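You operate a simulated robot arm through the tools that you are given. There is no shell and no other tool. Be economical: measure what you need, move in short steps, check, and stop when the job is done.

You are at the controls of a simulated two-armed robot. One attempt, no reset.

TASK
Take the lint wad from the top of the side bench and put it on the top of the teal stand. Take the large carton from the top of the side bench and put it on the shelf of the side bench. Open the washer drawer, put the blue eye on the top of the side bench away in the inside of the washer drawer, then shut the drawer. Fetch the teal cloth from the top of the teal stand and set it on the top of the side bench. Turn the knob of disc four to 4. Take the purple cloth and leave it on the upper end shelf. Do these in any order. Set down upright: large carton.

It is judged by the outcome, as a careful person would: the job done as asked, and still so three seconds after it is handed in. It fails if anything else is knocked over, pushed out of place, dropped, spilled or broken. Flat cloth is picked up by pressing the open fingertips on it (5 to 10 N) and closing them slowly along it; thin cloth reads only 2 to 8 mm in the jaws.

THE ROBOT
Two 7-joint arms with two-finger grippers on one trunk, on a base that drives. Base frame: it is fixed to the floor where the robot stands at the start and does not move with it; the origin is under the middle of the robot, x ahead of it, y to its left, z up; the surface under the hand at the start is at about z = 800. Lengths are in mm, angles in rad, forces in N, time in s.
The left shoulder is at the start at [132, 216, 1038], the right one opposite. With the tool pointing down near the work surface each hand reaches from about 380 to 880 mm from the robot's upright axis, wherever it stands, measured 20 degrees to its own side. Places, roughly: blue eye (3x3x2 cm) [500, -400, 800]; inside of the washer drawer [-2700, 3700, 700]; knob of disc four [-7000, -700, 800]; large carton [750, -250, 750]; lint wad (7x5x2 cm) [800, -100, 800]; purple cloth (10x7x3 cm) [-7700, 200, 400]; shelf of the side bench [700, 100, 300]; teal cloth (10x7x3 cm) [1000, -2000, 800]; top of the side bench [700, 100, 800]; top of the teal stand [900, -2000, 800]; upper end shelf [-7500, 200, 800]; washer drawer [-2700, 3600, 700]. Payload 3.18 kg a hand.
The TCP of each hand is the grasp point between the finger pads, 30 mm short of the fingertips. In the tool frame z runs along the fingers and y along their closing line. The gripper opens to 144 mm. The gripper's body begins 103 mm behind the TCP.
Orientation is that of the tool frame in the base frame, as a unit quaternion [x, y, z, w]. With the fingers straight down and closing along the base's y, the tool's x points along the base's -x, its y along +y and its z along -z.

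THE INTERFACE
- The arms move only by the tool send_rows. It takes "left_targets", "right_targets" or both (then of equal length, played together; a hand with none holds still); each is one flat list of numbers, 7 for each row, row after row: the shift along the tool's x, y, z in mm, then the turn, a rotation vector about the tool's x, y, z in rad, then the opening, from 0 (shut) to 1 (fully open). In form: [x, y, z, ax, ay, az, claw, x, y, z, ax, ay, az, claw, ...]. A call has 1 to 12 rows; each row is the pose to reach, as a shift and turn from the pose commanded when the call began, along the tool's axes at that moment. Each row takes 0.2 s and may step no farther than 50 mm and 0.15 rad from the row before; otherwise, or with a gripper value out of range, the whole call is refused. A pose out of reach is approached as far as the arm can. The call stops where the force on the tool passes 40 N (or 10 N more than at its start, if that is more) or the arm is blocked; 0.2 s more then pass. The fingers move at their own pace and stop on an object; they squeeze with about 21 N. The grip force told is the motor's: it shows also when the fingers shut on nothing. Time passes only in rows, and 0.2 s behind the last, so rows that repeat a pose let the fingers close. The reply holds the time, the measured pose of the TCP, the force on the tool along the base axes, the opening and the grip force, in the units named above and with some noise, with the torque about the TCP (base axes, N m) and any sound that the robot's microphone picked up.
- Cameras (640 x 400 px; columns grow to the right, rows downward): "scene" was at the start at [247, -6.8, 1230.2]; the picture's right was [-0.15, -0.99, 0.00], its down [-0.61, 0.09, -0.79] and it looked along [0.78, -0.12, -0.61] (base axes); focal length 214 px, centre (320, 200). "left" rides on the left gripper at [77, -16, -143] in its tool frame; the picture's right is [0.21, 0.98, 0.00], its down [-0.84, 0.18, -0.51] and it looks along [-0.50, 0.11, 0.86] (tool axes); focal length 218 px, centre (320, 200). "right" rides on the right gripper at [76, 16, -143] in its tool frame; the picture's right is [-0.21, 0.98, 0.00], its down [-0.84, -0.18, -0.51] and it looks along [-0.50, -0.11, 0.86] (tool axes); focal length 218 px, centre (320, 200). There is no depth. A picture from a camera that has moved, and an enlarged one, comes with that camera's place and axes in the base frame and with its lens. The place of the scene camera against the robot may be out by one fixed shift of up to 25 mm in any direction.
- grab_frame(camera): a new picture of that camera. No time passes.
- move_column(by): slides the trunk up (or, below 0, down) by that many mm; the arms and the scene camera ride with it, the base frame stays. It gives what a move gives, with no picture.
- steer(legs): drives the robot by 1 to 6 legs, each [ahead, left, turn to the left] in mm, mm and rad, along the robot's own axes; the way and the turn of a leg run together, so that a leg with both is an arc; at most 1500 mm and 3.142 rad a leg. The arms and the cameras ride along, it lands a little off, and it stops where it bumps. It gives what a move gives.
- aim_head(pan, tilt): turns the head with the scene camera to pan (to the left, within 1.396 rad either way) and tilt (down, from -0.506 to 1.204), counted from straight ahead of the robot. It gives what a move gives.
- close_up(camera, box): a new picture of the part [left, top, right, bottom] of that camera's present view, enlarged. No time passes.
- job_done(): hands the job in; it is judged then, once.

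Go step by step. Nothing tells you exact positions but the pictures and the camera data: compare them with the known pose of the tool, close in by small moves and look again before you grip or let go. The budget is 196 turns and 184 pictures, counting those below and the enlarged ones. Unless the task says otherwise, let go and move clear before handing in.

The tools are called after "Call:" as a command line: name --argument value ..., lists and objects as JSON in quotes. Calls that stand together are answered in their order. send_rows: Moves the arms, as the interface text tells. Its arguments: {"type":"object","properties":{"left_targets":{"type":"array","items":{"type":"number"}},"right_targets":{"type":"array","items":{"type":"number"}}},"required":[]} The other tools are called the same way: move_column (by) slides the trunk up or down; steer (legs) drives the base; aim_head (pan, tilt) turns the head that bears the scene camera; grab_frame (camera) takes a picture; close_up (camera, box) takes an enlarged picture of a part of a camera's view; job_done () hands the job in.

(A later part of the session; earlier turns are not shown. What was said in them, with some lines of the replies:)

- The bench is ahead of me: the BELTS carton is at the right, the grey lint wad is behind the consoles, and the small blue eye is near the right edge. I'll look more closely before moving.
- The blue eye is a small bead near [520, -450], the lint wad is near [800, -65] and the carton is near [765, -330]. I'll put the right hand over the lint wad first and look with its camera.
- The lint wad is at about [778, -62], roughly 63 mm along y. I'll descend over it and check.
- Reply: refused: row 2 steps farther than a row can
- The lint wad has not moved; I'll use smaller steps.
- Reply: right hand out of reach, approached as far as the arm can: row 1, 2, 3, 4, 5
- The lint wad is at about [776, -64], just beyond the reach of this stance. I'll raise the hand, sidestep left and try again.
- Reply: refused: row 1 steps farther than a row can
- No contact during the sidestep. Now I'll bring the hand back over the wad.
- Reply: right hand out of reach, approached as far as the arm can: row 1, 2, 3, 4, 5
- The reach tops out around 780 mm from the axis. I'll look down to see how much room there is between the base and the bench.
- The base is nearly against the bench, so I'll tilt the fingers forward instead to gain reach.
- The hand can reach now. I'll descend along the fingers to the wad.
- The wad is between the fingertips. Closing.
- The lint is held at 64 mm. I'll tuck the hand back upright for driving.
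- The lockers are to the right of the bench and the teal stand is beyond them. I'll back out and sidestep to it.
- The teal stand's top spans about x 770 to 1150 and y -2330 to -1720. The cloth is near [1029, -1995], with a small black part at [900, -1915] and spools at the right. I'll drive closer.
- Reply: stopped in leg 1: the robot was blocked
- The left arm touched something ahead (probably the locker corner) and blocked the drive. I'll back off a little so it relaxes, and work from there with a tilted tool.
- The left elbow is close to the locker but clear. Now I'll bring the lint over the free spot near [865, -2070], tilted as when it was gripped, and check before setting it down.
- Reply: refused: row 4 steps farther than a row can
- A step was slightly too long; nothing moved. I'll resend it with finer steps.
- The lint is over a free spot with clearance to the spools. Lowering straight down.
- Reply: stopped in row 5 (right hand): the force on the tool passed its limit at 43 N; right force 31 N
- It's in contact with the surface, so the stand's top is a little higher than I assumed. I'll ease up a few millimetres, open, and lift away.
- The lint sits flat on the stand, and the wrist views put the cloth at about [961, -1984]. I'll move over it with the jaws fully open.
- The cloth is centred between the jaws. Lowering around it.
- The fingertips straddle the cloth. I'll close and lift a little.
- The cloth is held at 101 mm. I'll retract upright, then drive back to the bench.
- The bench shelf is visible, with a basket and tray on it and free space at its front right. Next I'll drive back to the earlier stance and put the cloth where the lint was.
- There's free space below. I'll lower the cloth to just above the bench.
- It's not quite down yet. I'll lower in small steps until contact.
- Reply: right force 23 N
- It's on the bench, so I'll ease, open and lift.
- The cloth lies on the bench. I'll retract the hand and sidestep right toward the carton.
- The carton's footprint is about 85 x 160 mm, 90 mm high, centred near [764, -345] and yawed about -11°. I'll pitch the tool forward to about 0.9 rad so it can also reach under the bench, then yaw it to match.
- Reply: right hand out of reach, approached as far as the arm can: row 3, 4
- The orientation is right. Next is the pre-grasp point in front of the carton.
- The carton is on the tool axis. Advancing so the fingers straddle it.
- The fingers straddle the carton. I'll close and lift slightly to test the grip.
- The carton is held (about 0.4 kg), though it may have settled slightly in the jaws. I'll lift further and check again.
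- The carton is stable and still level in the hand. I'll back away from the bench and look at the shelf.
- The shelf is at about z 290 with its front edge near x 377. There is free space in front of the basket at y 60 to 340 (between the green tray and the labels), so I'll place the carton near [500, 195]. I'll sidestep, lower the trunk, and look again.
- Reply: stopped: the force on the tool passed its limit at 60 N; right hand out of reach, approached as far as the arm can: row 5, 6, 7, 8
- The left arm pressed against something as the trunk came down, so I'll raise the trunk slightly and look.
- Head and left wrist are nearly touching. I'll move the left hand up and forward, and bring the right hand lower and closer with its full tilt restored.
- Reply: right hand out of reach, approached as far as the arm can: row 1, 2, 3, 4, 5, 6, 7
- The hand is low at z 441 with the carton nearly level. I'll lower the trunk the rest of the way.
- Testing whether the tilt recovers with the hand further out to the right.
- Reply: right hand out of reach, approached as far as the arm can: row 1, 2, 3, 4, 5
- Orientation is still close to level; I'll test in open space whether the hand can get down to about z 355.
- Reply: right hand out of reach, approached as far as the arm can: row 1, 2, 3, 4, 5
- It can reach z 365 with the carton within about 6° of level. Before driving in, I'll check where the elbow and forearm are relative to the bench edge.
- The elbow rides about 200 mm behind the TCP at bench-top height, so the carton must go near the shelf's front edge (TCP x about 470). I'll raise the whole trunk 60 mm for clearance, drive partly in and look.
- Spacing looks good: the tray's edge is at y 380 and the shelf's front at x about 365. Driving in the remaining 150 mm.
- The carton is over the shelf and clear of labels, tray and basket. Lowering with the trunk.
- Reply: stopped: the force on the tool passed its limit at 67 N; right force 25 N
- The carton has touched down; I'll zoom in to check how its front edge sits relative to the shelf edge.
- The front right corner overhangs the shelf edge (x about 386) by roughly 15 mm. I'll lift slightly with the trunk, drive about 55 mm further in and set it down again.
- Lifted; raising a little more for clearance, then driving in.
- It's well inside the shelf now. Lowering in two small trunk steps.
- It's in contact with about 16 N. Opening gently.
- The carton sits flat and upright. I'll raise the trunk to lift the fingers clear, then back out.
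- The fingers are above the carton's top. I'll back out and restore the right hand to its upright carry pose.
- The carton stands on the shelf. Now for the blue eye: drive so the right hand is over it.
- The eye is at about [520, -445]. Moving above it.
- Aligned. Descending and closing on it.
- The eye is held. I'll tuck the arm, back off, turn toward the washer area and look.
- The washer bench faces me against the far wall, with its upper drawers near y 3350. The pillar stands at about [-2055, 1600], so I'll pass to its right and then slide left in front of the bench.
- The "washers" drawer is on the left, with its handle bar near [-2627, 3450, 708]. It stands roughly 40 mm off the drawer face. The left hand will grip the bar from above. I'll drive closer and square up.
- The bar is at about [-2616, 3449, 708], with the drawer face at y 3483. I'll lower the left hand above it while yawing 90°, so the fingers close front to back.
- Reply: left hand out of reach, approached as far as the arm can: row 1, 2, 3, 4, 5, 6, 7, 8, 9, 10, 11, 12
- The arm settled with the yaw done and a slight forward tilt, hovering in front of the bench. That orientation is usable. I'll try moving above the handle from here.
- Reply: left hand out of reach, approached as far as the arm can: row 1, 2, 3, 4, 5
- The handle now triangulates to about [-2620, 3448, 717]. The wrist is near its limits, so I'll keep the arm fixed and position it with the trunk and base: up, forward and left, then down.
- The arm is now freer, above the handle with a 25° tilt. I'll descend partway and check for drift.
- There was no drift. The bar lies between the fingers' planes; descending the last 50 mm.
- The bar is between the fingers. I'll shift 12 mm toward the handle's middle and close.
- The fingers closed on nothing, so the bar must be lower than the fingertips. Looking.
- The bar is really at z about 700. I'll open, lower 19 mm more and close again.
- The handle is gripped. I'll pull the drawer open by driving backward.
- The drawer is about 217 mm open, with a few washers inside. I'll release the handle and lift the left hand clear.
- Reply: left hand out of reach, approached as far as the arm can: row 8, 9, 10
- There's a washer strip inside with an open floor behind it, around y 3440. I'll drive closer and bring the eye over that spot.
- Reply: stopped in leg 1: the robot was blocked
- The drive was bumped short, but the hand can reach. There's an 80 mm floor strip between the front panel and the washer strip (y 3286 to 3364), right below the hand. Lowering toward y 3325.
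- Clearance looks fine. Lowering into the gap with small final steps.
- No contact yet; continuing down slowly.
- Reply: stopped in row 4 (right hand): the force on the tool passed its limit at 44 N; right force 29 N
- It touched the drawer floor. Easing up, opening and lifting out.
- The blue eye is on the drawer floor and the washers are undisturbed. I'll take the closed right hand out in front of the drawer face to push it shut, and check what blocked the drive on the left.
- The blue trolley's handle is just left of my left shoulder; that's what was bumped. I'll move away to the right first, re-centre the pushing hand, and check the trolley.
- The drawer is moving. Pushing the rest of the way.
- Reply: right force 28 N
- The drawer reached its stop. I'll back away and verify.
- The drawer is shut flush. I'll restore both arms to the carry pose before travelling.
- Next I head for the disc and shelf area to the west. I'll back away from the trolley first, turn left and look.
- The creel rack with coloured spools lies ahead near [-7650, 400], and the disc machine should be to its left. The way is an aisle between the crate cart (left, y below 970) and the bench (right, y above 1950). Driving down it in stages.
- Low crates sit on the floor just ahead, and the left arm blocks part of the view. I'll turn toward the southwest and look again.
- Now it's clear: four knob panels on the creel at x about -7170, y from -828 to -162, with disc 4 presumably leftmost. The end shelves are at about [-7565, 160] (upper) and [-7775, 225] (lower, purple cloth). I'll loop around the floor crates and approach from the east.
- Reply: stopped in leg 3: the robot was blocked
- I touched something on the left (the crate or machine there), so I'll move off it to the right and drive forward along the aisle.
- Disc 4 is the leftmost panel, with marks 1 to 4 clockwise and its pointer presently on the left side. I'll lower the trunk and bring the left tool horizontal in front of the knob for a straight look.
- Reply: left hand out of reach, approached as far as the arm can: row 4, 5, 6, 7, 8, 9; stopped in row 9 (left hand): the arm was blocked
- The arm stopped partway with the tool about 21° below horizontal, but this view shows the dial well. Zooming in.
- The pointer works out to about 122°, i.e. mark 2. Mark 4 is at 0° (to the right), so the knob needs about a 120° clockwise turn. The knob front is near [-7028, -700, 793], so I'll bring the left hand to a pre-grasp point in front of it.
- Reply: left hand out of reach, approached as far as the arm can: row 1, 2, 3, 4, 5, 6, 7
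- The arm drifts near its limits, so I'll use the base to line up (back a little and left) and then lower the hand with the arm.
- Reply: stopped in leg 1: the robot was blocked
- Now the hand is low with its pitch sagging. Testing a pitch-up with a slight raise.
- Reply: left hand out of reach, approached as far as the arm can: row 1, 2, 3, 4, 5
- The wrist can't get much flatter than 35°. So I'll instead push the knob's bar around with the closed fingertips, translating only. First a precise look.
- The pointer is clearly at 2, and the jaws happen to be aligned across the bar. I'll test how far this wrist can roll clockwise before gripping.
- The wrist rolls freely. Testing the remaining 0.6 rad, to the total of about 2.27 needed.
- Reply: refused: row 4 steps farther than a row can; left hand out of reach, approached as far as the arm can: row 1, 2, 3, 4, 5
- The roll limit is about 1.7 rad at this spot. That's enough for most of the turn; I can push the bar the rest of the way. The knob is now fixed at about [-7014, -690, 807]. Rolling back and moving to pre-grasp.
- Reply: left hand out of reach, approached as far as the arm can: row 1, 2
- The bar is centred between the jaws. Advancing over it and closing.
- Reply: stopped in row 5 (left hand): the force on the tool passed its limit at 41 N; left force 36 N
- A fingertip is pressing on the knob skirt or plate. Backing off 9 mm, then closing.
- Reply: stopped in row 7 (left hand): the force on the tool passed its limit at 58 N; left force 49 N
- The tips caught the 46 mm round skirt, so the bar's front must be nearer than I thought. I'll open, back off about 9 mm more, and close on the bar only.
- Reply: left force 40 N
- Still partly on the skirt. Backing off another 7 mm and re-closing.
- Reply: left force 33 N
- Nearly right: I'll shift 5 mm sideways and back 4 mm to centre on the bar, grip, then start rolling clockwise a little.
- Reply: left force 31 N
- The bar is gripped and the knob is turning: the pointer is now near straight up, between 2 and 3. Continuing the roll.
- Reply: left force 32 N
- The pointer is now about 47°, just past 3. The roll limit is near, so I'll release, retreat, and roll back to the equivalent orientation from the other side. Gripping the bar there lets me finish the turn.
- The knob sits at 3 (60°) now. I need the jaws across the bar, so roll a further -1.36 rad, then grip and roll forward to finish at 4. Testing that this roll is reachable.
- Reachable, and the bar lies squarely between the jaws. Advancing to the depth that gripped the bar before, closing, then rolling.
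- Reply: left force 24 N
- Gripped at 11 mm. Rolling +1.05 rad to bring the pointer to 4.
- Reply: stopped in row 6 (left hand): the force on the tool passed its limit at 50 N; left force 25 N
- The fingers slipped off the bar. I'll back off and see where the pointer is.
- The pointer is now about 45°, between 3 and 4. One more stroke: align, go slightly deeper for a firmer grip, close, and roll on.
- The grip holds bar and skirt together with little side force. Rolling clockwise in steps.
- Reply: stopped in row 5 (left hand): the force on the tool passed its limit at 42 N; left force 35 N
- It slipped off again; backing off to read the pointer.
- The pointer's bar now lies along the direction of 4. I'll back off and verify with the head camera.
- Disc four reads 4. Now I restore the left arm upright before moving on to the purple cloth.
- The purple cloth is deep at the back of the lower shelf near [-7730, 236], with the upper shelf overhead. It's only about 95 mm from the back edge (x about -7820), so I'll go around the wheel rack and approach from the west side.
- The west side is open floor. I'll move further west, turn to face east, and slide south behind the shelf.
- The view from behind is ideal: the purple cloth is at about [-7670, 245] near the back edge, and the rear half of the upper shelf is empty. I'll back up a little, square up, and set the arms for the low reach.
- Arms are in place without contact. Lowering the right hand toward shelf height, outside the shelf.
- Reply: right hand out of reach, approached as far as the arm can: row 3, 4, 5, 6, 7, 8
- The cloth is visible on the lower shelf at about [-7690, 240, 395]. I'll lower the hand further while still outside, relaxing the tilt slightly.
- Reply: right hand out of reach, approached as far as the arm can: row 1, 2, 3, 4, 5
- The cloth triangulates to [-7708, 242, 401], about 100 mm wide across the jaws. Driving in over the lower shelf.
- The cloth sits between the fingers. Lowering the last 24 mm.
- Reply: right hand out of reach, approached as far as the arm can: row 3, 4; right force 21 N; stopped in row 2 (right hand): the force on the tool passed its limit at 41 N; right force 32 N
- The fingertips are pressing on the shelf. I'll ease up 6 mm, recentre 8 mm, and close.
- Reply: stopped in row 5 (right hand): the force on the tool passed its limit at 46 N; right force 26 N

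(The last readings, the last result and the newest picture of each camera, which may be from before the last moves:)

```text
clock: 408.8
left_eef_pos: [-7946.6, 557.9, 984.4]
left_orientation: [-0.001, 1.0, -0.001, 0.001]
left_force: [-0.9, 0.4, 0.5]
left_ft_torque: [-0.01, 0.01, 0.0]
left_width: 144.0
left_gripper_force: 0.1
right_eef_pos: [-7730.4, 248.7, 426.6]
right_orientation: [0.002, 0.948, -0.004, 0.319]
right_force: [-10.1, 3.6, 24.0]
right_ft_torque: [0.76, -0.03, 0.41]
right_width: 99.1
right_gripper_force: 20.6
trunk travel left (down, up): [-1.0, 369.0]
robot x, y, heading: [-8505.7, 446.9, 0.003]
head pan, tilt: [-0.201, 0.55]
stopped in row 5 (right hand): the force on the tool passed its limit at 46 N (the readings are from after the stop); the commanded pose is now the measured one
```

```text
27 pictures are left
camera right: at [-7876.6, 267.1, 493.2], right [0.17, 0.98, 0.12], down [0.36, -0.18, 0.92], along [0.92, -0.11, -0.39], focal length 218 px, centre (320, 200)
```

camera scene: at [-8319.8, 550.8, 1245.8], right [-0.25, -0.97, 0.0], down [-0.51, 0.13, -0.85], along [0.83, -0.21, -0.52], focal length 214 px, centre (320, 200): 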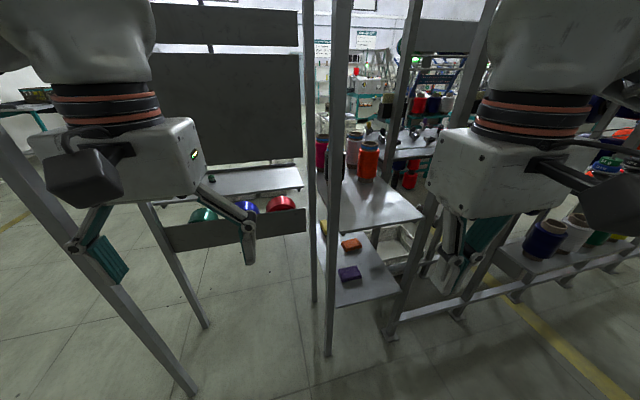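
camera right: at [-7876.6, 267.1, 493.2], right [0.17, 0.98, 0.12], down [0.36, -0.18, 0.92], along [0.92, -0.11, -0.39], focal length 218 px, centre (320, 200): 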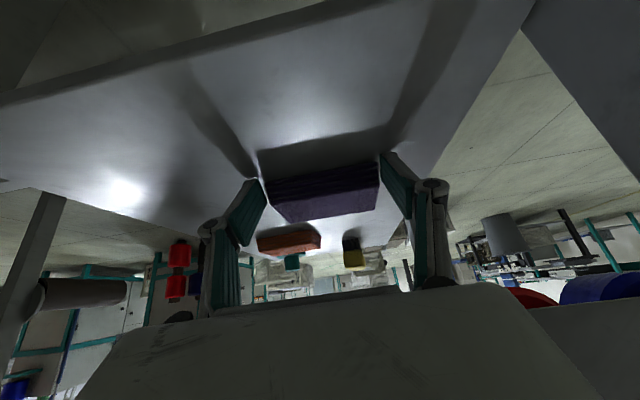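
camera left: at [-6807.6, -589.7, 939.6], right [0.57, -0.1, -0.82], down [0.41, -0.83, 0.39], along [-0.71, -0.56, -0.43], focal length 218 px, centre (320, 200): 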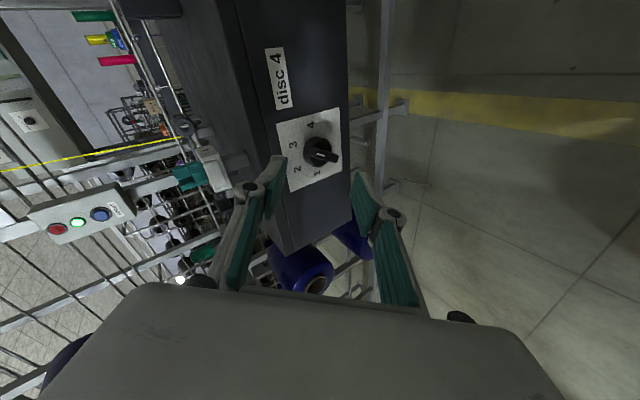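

The cloth is between the fingers at 99 mm with grip force. Lifting with the trunk.

Call:
move_column --by 45

Call:
send_rows --right_targets '[0, 0, 0, 0, 0, 0, 0, 0, 0, 0, 0, 0, 0, 0]'

Call:
grab_frame --camera "right"

```text
clock: 409.6
left_eef_pos: [-7943.4, 556.7, 1025.9]
left_orientation: [-0.002, 1.0, 0.0, -0.002]
left_force: [1.4, -0.3, -0.9]
left_ft_torque: [-0.02, 0.05, 0.04]
left_width: 144.0
left_gripper_force: 0.1
right_eef_pos: [-7731.0, 244.6, 463.7]
right_orientation: [0.003, 0.949, -0.006, 0.314]
right_force: [-0.4, 0.5, -1.7]
right_ft_torque: [0.02, 0.02, -0.01]
right_width: 99.1
right_gripper_force: 21.2
trunk travel left (down, up): [-46.0, 324.0]
robot x, y, heading: [-8511.3, 445.4, 0.004]
head pan, tilt: [-0.201, 0.55]
```

```text
clock: 410.2
left_eef_pos: [-7945.2, 556.5, 1028.9]
left_orientation: [-0.002, 1.0, 0.0, 0.0]
left_force: [0.3, 0.2, 0.4]
left_ft_torque: [-0.02, -0.03, 0.04]
left_width: 144.3
left_gripper_force: 0.0
right_eef_pos: [-7730.7, 245.9, 467.1]
right_orientation: [0.001, 0.948, -0.006, 0.317]
right_force: [0.4, 0.0, 0.0]
right_ft_torque: [0.0, 0.07, 0.0]
right_width: 99.2
right_gripper_force: 21.0
trunk travel left (down, up): [-46.0, 324.0]
robot x, y, heading: [-8511.4, 442.1, -0.002]
head pan, tilt: [-0.201, 0.55]
```

```text
26 pictures are left
camera right: at [-7876.7, 264.6, 534.5], right [0.17, 0.98, 0.12], down [0.37, -0.17, 0.91], along [0.91, -0.12, -0.39], focal length 218 px, centre (320, 200)
```

right: 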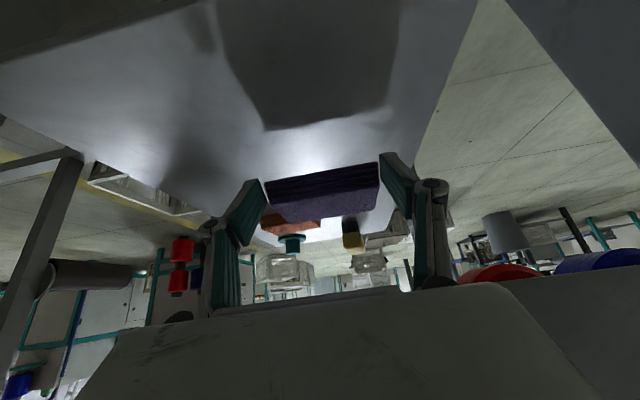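

Held cleanly. I'll back out and raise the trunk and arm above the upper shelf's height.

Call:
steer --legs '[[-260, 0, 0]]'

Call:
move_column --by 180

Call:
send_rows --right_targets '[-24, 0, -32, 0, 0, 0, 0, -48, 0, -64, 0, 0, 0, 0, -72, 0, -96, 0, 0, 0, 0, -96, 0, -128, 0, 0, 0, 0, -120, 0, -160, 0, 0, 0, 0, -150, 0, -200, 0, 0, 0, 0, -150, 0, -200, 0, 0, 0, 0]'

Call:
grab_frame --camera "right"

Call:
grab_frame --camera "scene"

```text
clock: 412.1
left_eef_pos: [-8203.6, 556.4, 1028.8]
left_orientation: [-0.002, 1.0, 0.0, -0.001]
left_force: [-1.6, -0.1, 0.1]
left_ft_torque: [0.0, -0.04, 0.0]
left_width: 144.0
left_gripper_force: 0.1
right_eef_pos: [-7989.7, 245.4, 466.3]
right_orientation: [0.003, 0.949, -0.006, 0.316]
right_force: [0.1, 0.3, -0.2]
right_ft_torque: [0.0, 0.04, 0.0]
right_width: 99.3
right_gripper_force: 20.7
trunk travel left (down, up): [-46.0, 324.0]
robot x, y, heading: [-8768.8, 444.4, 0.003]
head pan, tilt: [-0.201, 0.55]
```

```text
clock: 414.1
left_eef_pos: [-8202.8, 555.9, 1207.3]
left_orientation: [-0.002, 1.0, -0.001, 0.0]
left_force: [-0.1, -0.5, -0.6]
left_ft_torque: [0.0, 0.04, -0.01]
left_width: 144.0
left_gripper_force: 0.1
right_eef_pos: [-7989.3, 245.8, 644.9]
right_orientation: [0.003, 0.949, -0.006, 0.314]
right_force: [-0.9, -0.3, -0.2]
right_ft_torque: [-0.01, -0.01, 0.01]
right_width: 99.3
right_gripper_force: 21.5
trunk travel left (down, up): [-226.0, 144.0]
robot x, y, heading: [-8768.9, 447.2, 0.0]
head pan, tilt: [-0.201, 0.55]
```

```text
clock: 415.7
left_eef_pos: [-8203.0, 556.3, 1209.3]
left_orientation: [-0.002, 1.0, -0.001, -0.001]
left_force: [0.4, -0.2, 0.9]
left_ft_torque: [0.01, 0.01, -0.02]
left_width: 144.0
left_gripper_force: 0.0
right_eef_pos: [-7988.7, 249.1, 897.0]
right_orientation: [0.003, 0.949, -0.006, 0.315]
right_force: [-0.7, -0.7, 0.2]
right_ft_torque: [0.02, 0.02, -0.02]
right_width: 99.0
right_gripper_force: 20.7
trunk travel left (down, up): [-226.0, 144.0]
robot x, y, heading: [-8767.3, 443.3, 0.0]
head pan, tilt: [-0.201, 0.55]
```

```text
25 pictures are left
camera right: at [-8134.9, 267.0, 964.3], right [0.18, 0.98, 0.11], down [0.37, -0.17, 0.91], along [0.91, -0.12, -0.39], focal length 218 px, centre (320, 200)
```

right: 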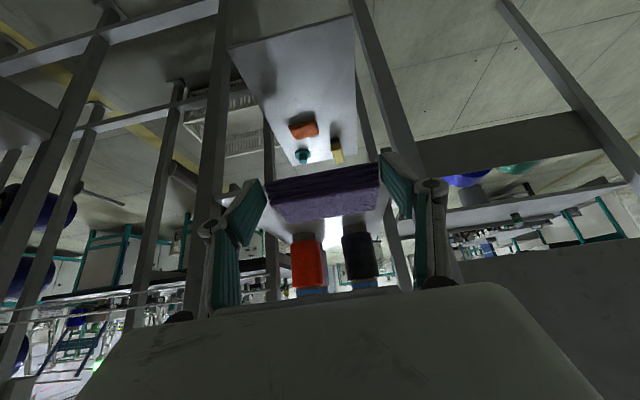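

```text
24 pictures are left
camera scene: at [-8611.8, 432.1, 1351.6], right [-0.2, -0.98, 0.0], down [-0.51, 0.1, -0.85], along [0.84, -0.17, -0.52], focal length 214 px, centre (320, 200)
```

scene: 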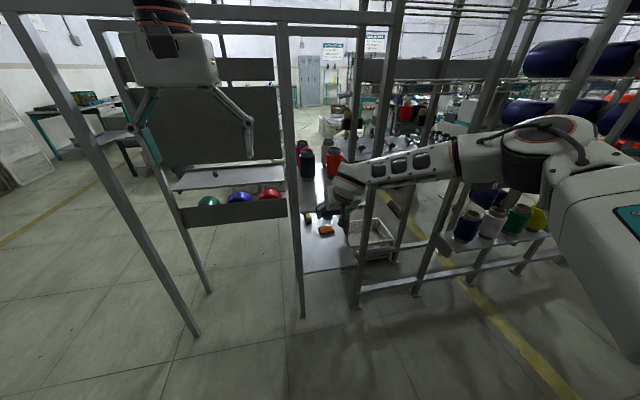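

The route between the posts to the empty rear part of the upper shelf is clear. Driving in with the cloth about 55 mm above the shelf.

Call:
steer --legs '[[225, -40, 0]]'

Call:
grab_frame --camera "right"

```text
clock: 417.4
left_eef_pos: [-7978.3, 515.6, 1208.4]
left_orientation: [-0.001, 1.0, 0.0, 0.0]
left_force: [-0.3, -0.8, -0.5]
left_ft_torque: [0.0, 0.02, -0.01]
left_width: 144.1
left_gripper_force: 0.0
right_eef_pos: [-7763.9, 208.9, 898.2]
right_orientation: [0.003, 0.948, -0.006, 0.317]
right_force: [-0.2, 0.3, -0.3]
right_ft_torque: [0.03, 0.0, 0.04]
right_width: 99.1
right_gripper_force: 21.3
trunk travel left (down, up): [-226.0, 144.0]
robot x, y, heading: [-8543.1, 404.4, 0.003]
head pan, tilt: [-0.201, 0.55]
```

```text
23 pictures are left
camera right: at [-7910.7, 226.7, 964.8], right [0.18, 0.98, 0.12], down [0.37, -0.17, 0.91], along [0.91, -0.12, -0.39], focal length 218 px, centre (320, 200)
```

right: 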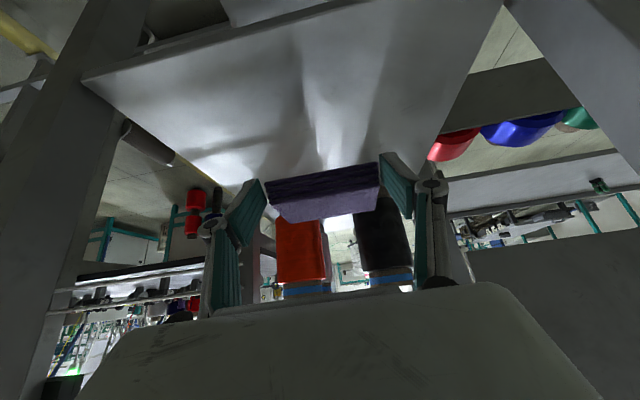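

The shelf under the cloth is at about z 810 and empty back to the spools. Lowering with the arm until contact.

Call:
send_rows --right_targets '[9, 0, 12, 0, 0, 0, 0, 17, 0, 23, 0, 0, 0, 0, 21, 0, 28, 0, 0, 0, 0, 23, 0, 30, 0, 0, 0, 0, 25, 0, 33, 0, 0, 0, 0, 27, 0, 35, 0, 0, 0, 0, 29, 0, 38, 0, 0, 0, 0, 31, 0, 40, 0, 0, 0, 0, 33, 0, 43, 0, 0, 0, 0, 35, 0, 45, 0, 0, 0, 0]'

Call:
grab_frame --camera "right"

```text
clock: 419.6
left_eef_pos: [-7979.9, 515.9, 1208.4]
left_orientation: [-0.001, 1.0, 0.0, 0.0]
left_force: [-0.2, 0.1, 1.0]
left_ft_torque: [0.01, 0.01, 0.01]
left_width: 143.9
left_gripper_force: 0.0
right_eef_pos: [-7765.7, 207.4, 840.9]
right_orientation: [0.003, 0.948, -0.006, 0.317]
right_force: [-0.7, 0.0, 0.0]
right_ft_torque: [-0.02, 0.01, 0.01]
right_width: 99.0
right_gripper_force: 20.7
trunk travel left (down, up): [-226.0, 144.0]
robot x, y, heading: [-8544.2, 405.5, -0.004]
head pan, tilt: [-0.201, 0.55]
```

```text
22 pictures are left
camera right: at [-7912.0, 226.0, 908.2], right [0.18, 0.98, 0.12], down [0.37, -0.17, 0.91], along [0.91, -0.12, -0.39], focal length 218 px, centre (320, 200)
```

right: 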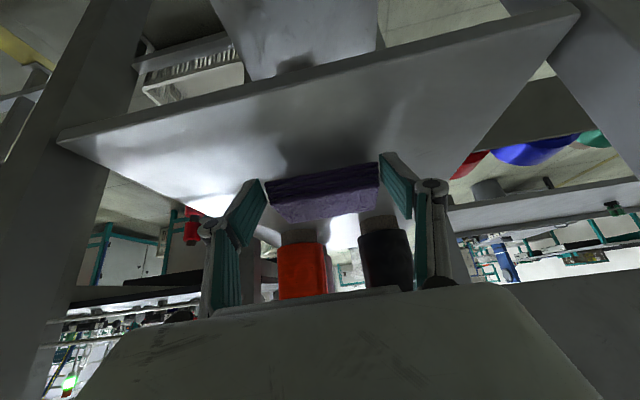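

The shelf triangulates to z about 792, so another ~10 mm. Small steps down until contact.

Call:
send_rows --right_targets '[1, 0, 2, 0, 0, 0, 0, 3, 0, 4, 0, 0, 0, 0, 4, 0, 6, 0, 0, 0, 0, 6, 0, 8, 0, 0, 0, 0, 7, 0, 10, 0, 0, 0, 0, 9, 0, 12, 0, 0, 0, 0]'

```text
clock: 421.0
left_eef_pos: [-7979.8, 515.5, 1209.9]
left_orientation: [-0.001, 1.0, 0.0, 0.0]
left_force: [0.3, 0.1, 0.3]
left_ft_torque: [0.01, -0.02, -0.05]
left_width: 143.8
left_gripper_force: 0.1
right_eef_pos: [-7766.1, 208.2, 828.0]
right_orientation: [0.004, 0.948, -0.007, 0.318]
right_force: [-0.2, -0.8, 2.4]
right_ft_torque: [0.14, -0.01, -0.01]
right_width: 99.0
right_gripper_force: 21.4
trunk travel left (down, up): [-226.0, 144.0]
robot x, y, heading: [-8543.6, 403.8, -0.001]
head pan, tilt: [-0.201, 0.55]
```

First touch. A couple of millimetres more, then open gently and lift away.

Call:
send_rows --right_targets '[1, 0, 2, 0, 0, 0, 0, 1, 0, 2, 0, 0, 0, 0.75, 1, 0, 2, 0, 0, 0, 0.9, 1, 0, 2, 0, 0, 0, 1, -10, 0, -14, 0, 0, 0, 1, -30, 0, -40, 0, 0, 0, 1, -54, 0, -72, 0, 0, 0, 1, -54, 0, -72, 0, 0, 0, 1]'

Call:
grab_frame --camera "right"

```text
clock: 422.8
left_eef_pos: [-7978.3, 515.9, 1208.0]
left_orientation: [-0.001, 1.0, 0.0, 0.0]
left_force: [-0.4, -0.1, -0.3]
left_ft_torque: [0.01, 0.01, 0.01]
left_width: 143.6
left_gripper_force: 0.1
right_eef_pos: [-7765.0, 208.1, 916.3]
right_orientation: [0.002, 0.949, -0.005, 0.315]
right_force: [-0.2, 0.7, 0.6]
right_ft_torque: [0.02, 0.02, -0.02]
right_width: 144.0
right_gripper_force: 0.1
trunk travel left (down, up): [-226.0, 144.0]
robot x, y, heading: [-8539.8, 404.2, 0.001]
head pan, tilt: [-0.201, 0.55]
```

```text
21 pictures are left
camera right: at [-7911.0, 226.9, 982.4], right [0.18, 0.98, 0.12], down [0.37, -0.17, 0.91], along [0.91, -0.12, -0.39], focal length 218 px, centre (320, 200)
```

right: 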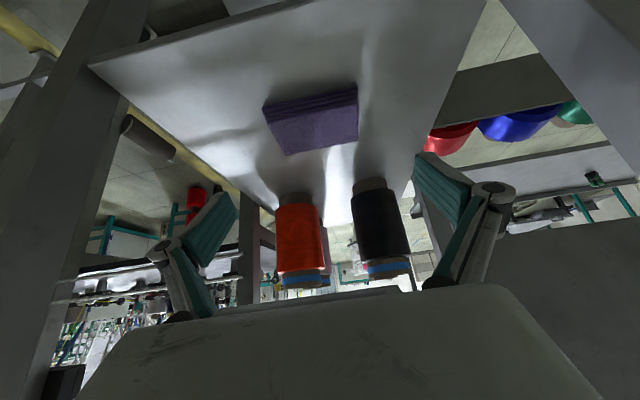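

The purple cloth lies on the upper end shelf, clear of the spools. I'll back away to finish.

Call:
steer --legs '[[-400, 0, 0]]'

Call:
close_up --camera "scene" --box '[240, 120, 440, 280]'

```text
clock: 425.3
left_eef_pos: [-8380.8, 515.3, 1208.6]
left_orientation: [-0.001, 1.0, -0.001, -0.001]
left_force: [0.1, 0.3, -0.2]
left_ft_torque: [-0.01, -0.02, 0.02]
left_width: 144.2
left_gripper_force: 0.0
right_eef_pos: [-8166.3, 208.3, 917.4]
right_orientation: [0.002, 0.949, -0.005, 0.316]
right_force: [0.7, 0.3, 0.4]
right_ft_torque: [-0.02, 0.0, 0.01]
right_width: 144.1
right_gripper_force: 0.1
trunk travel left (down, up): [-226.0, 144.0]
robot x, y, heading: [-8946.3, 407.8, 0.003]
head pan, tilt: [-0.201, 0.55]
```

```text
2.50 times, centred on (340, 200) of scene
camera zoom: at [-8790.2, 392.5, 1351.9], right [-0.2, -0.98, 0.0], down [-0.51, 0.1, -0.85], along [0.84, -0.17, -0.52], focal length 536 px, centre (270, 200)
```

zoom: 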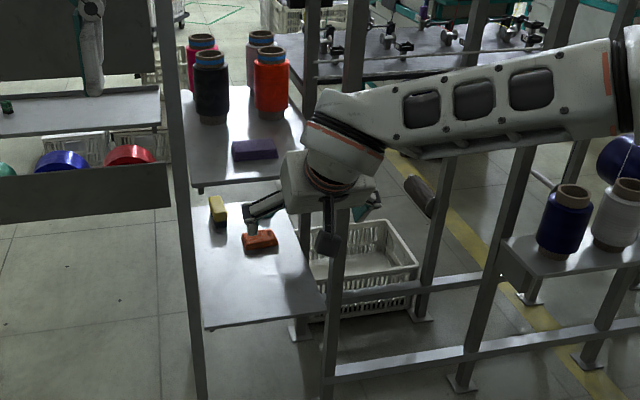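

Everything is in place: the purple cloth is flat on the upper end shelf, and the orange cloth and the brush beside it are undisturbed. Handing in.

Call:
job_done

```text
The job is handed in.
```

All six tasks are done and handed in:
- **Lint wad:** it is on top of the teal stand.
- **Large carton:** it stands upright on the shelf of the side bench.
- **Blue eye:** it is inside the washer drawer, and the drawer is shut.
- **Teal cloth:** it is on top of the side bench.
- **Disc four:** the knob is turned to 4.
- **Purple cloth:** it is on the upper end shelf.

While driving, the robot bumped lightly into something four times: near the lockers, near the blue trolley, and twice near the floor crates and machine. It stopped each time. I saw nothing knocked over, but I didn't get a clear view to check that everything there stayed exactly in place.
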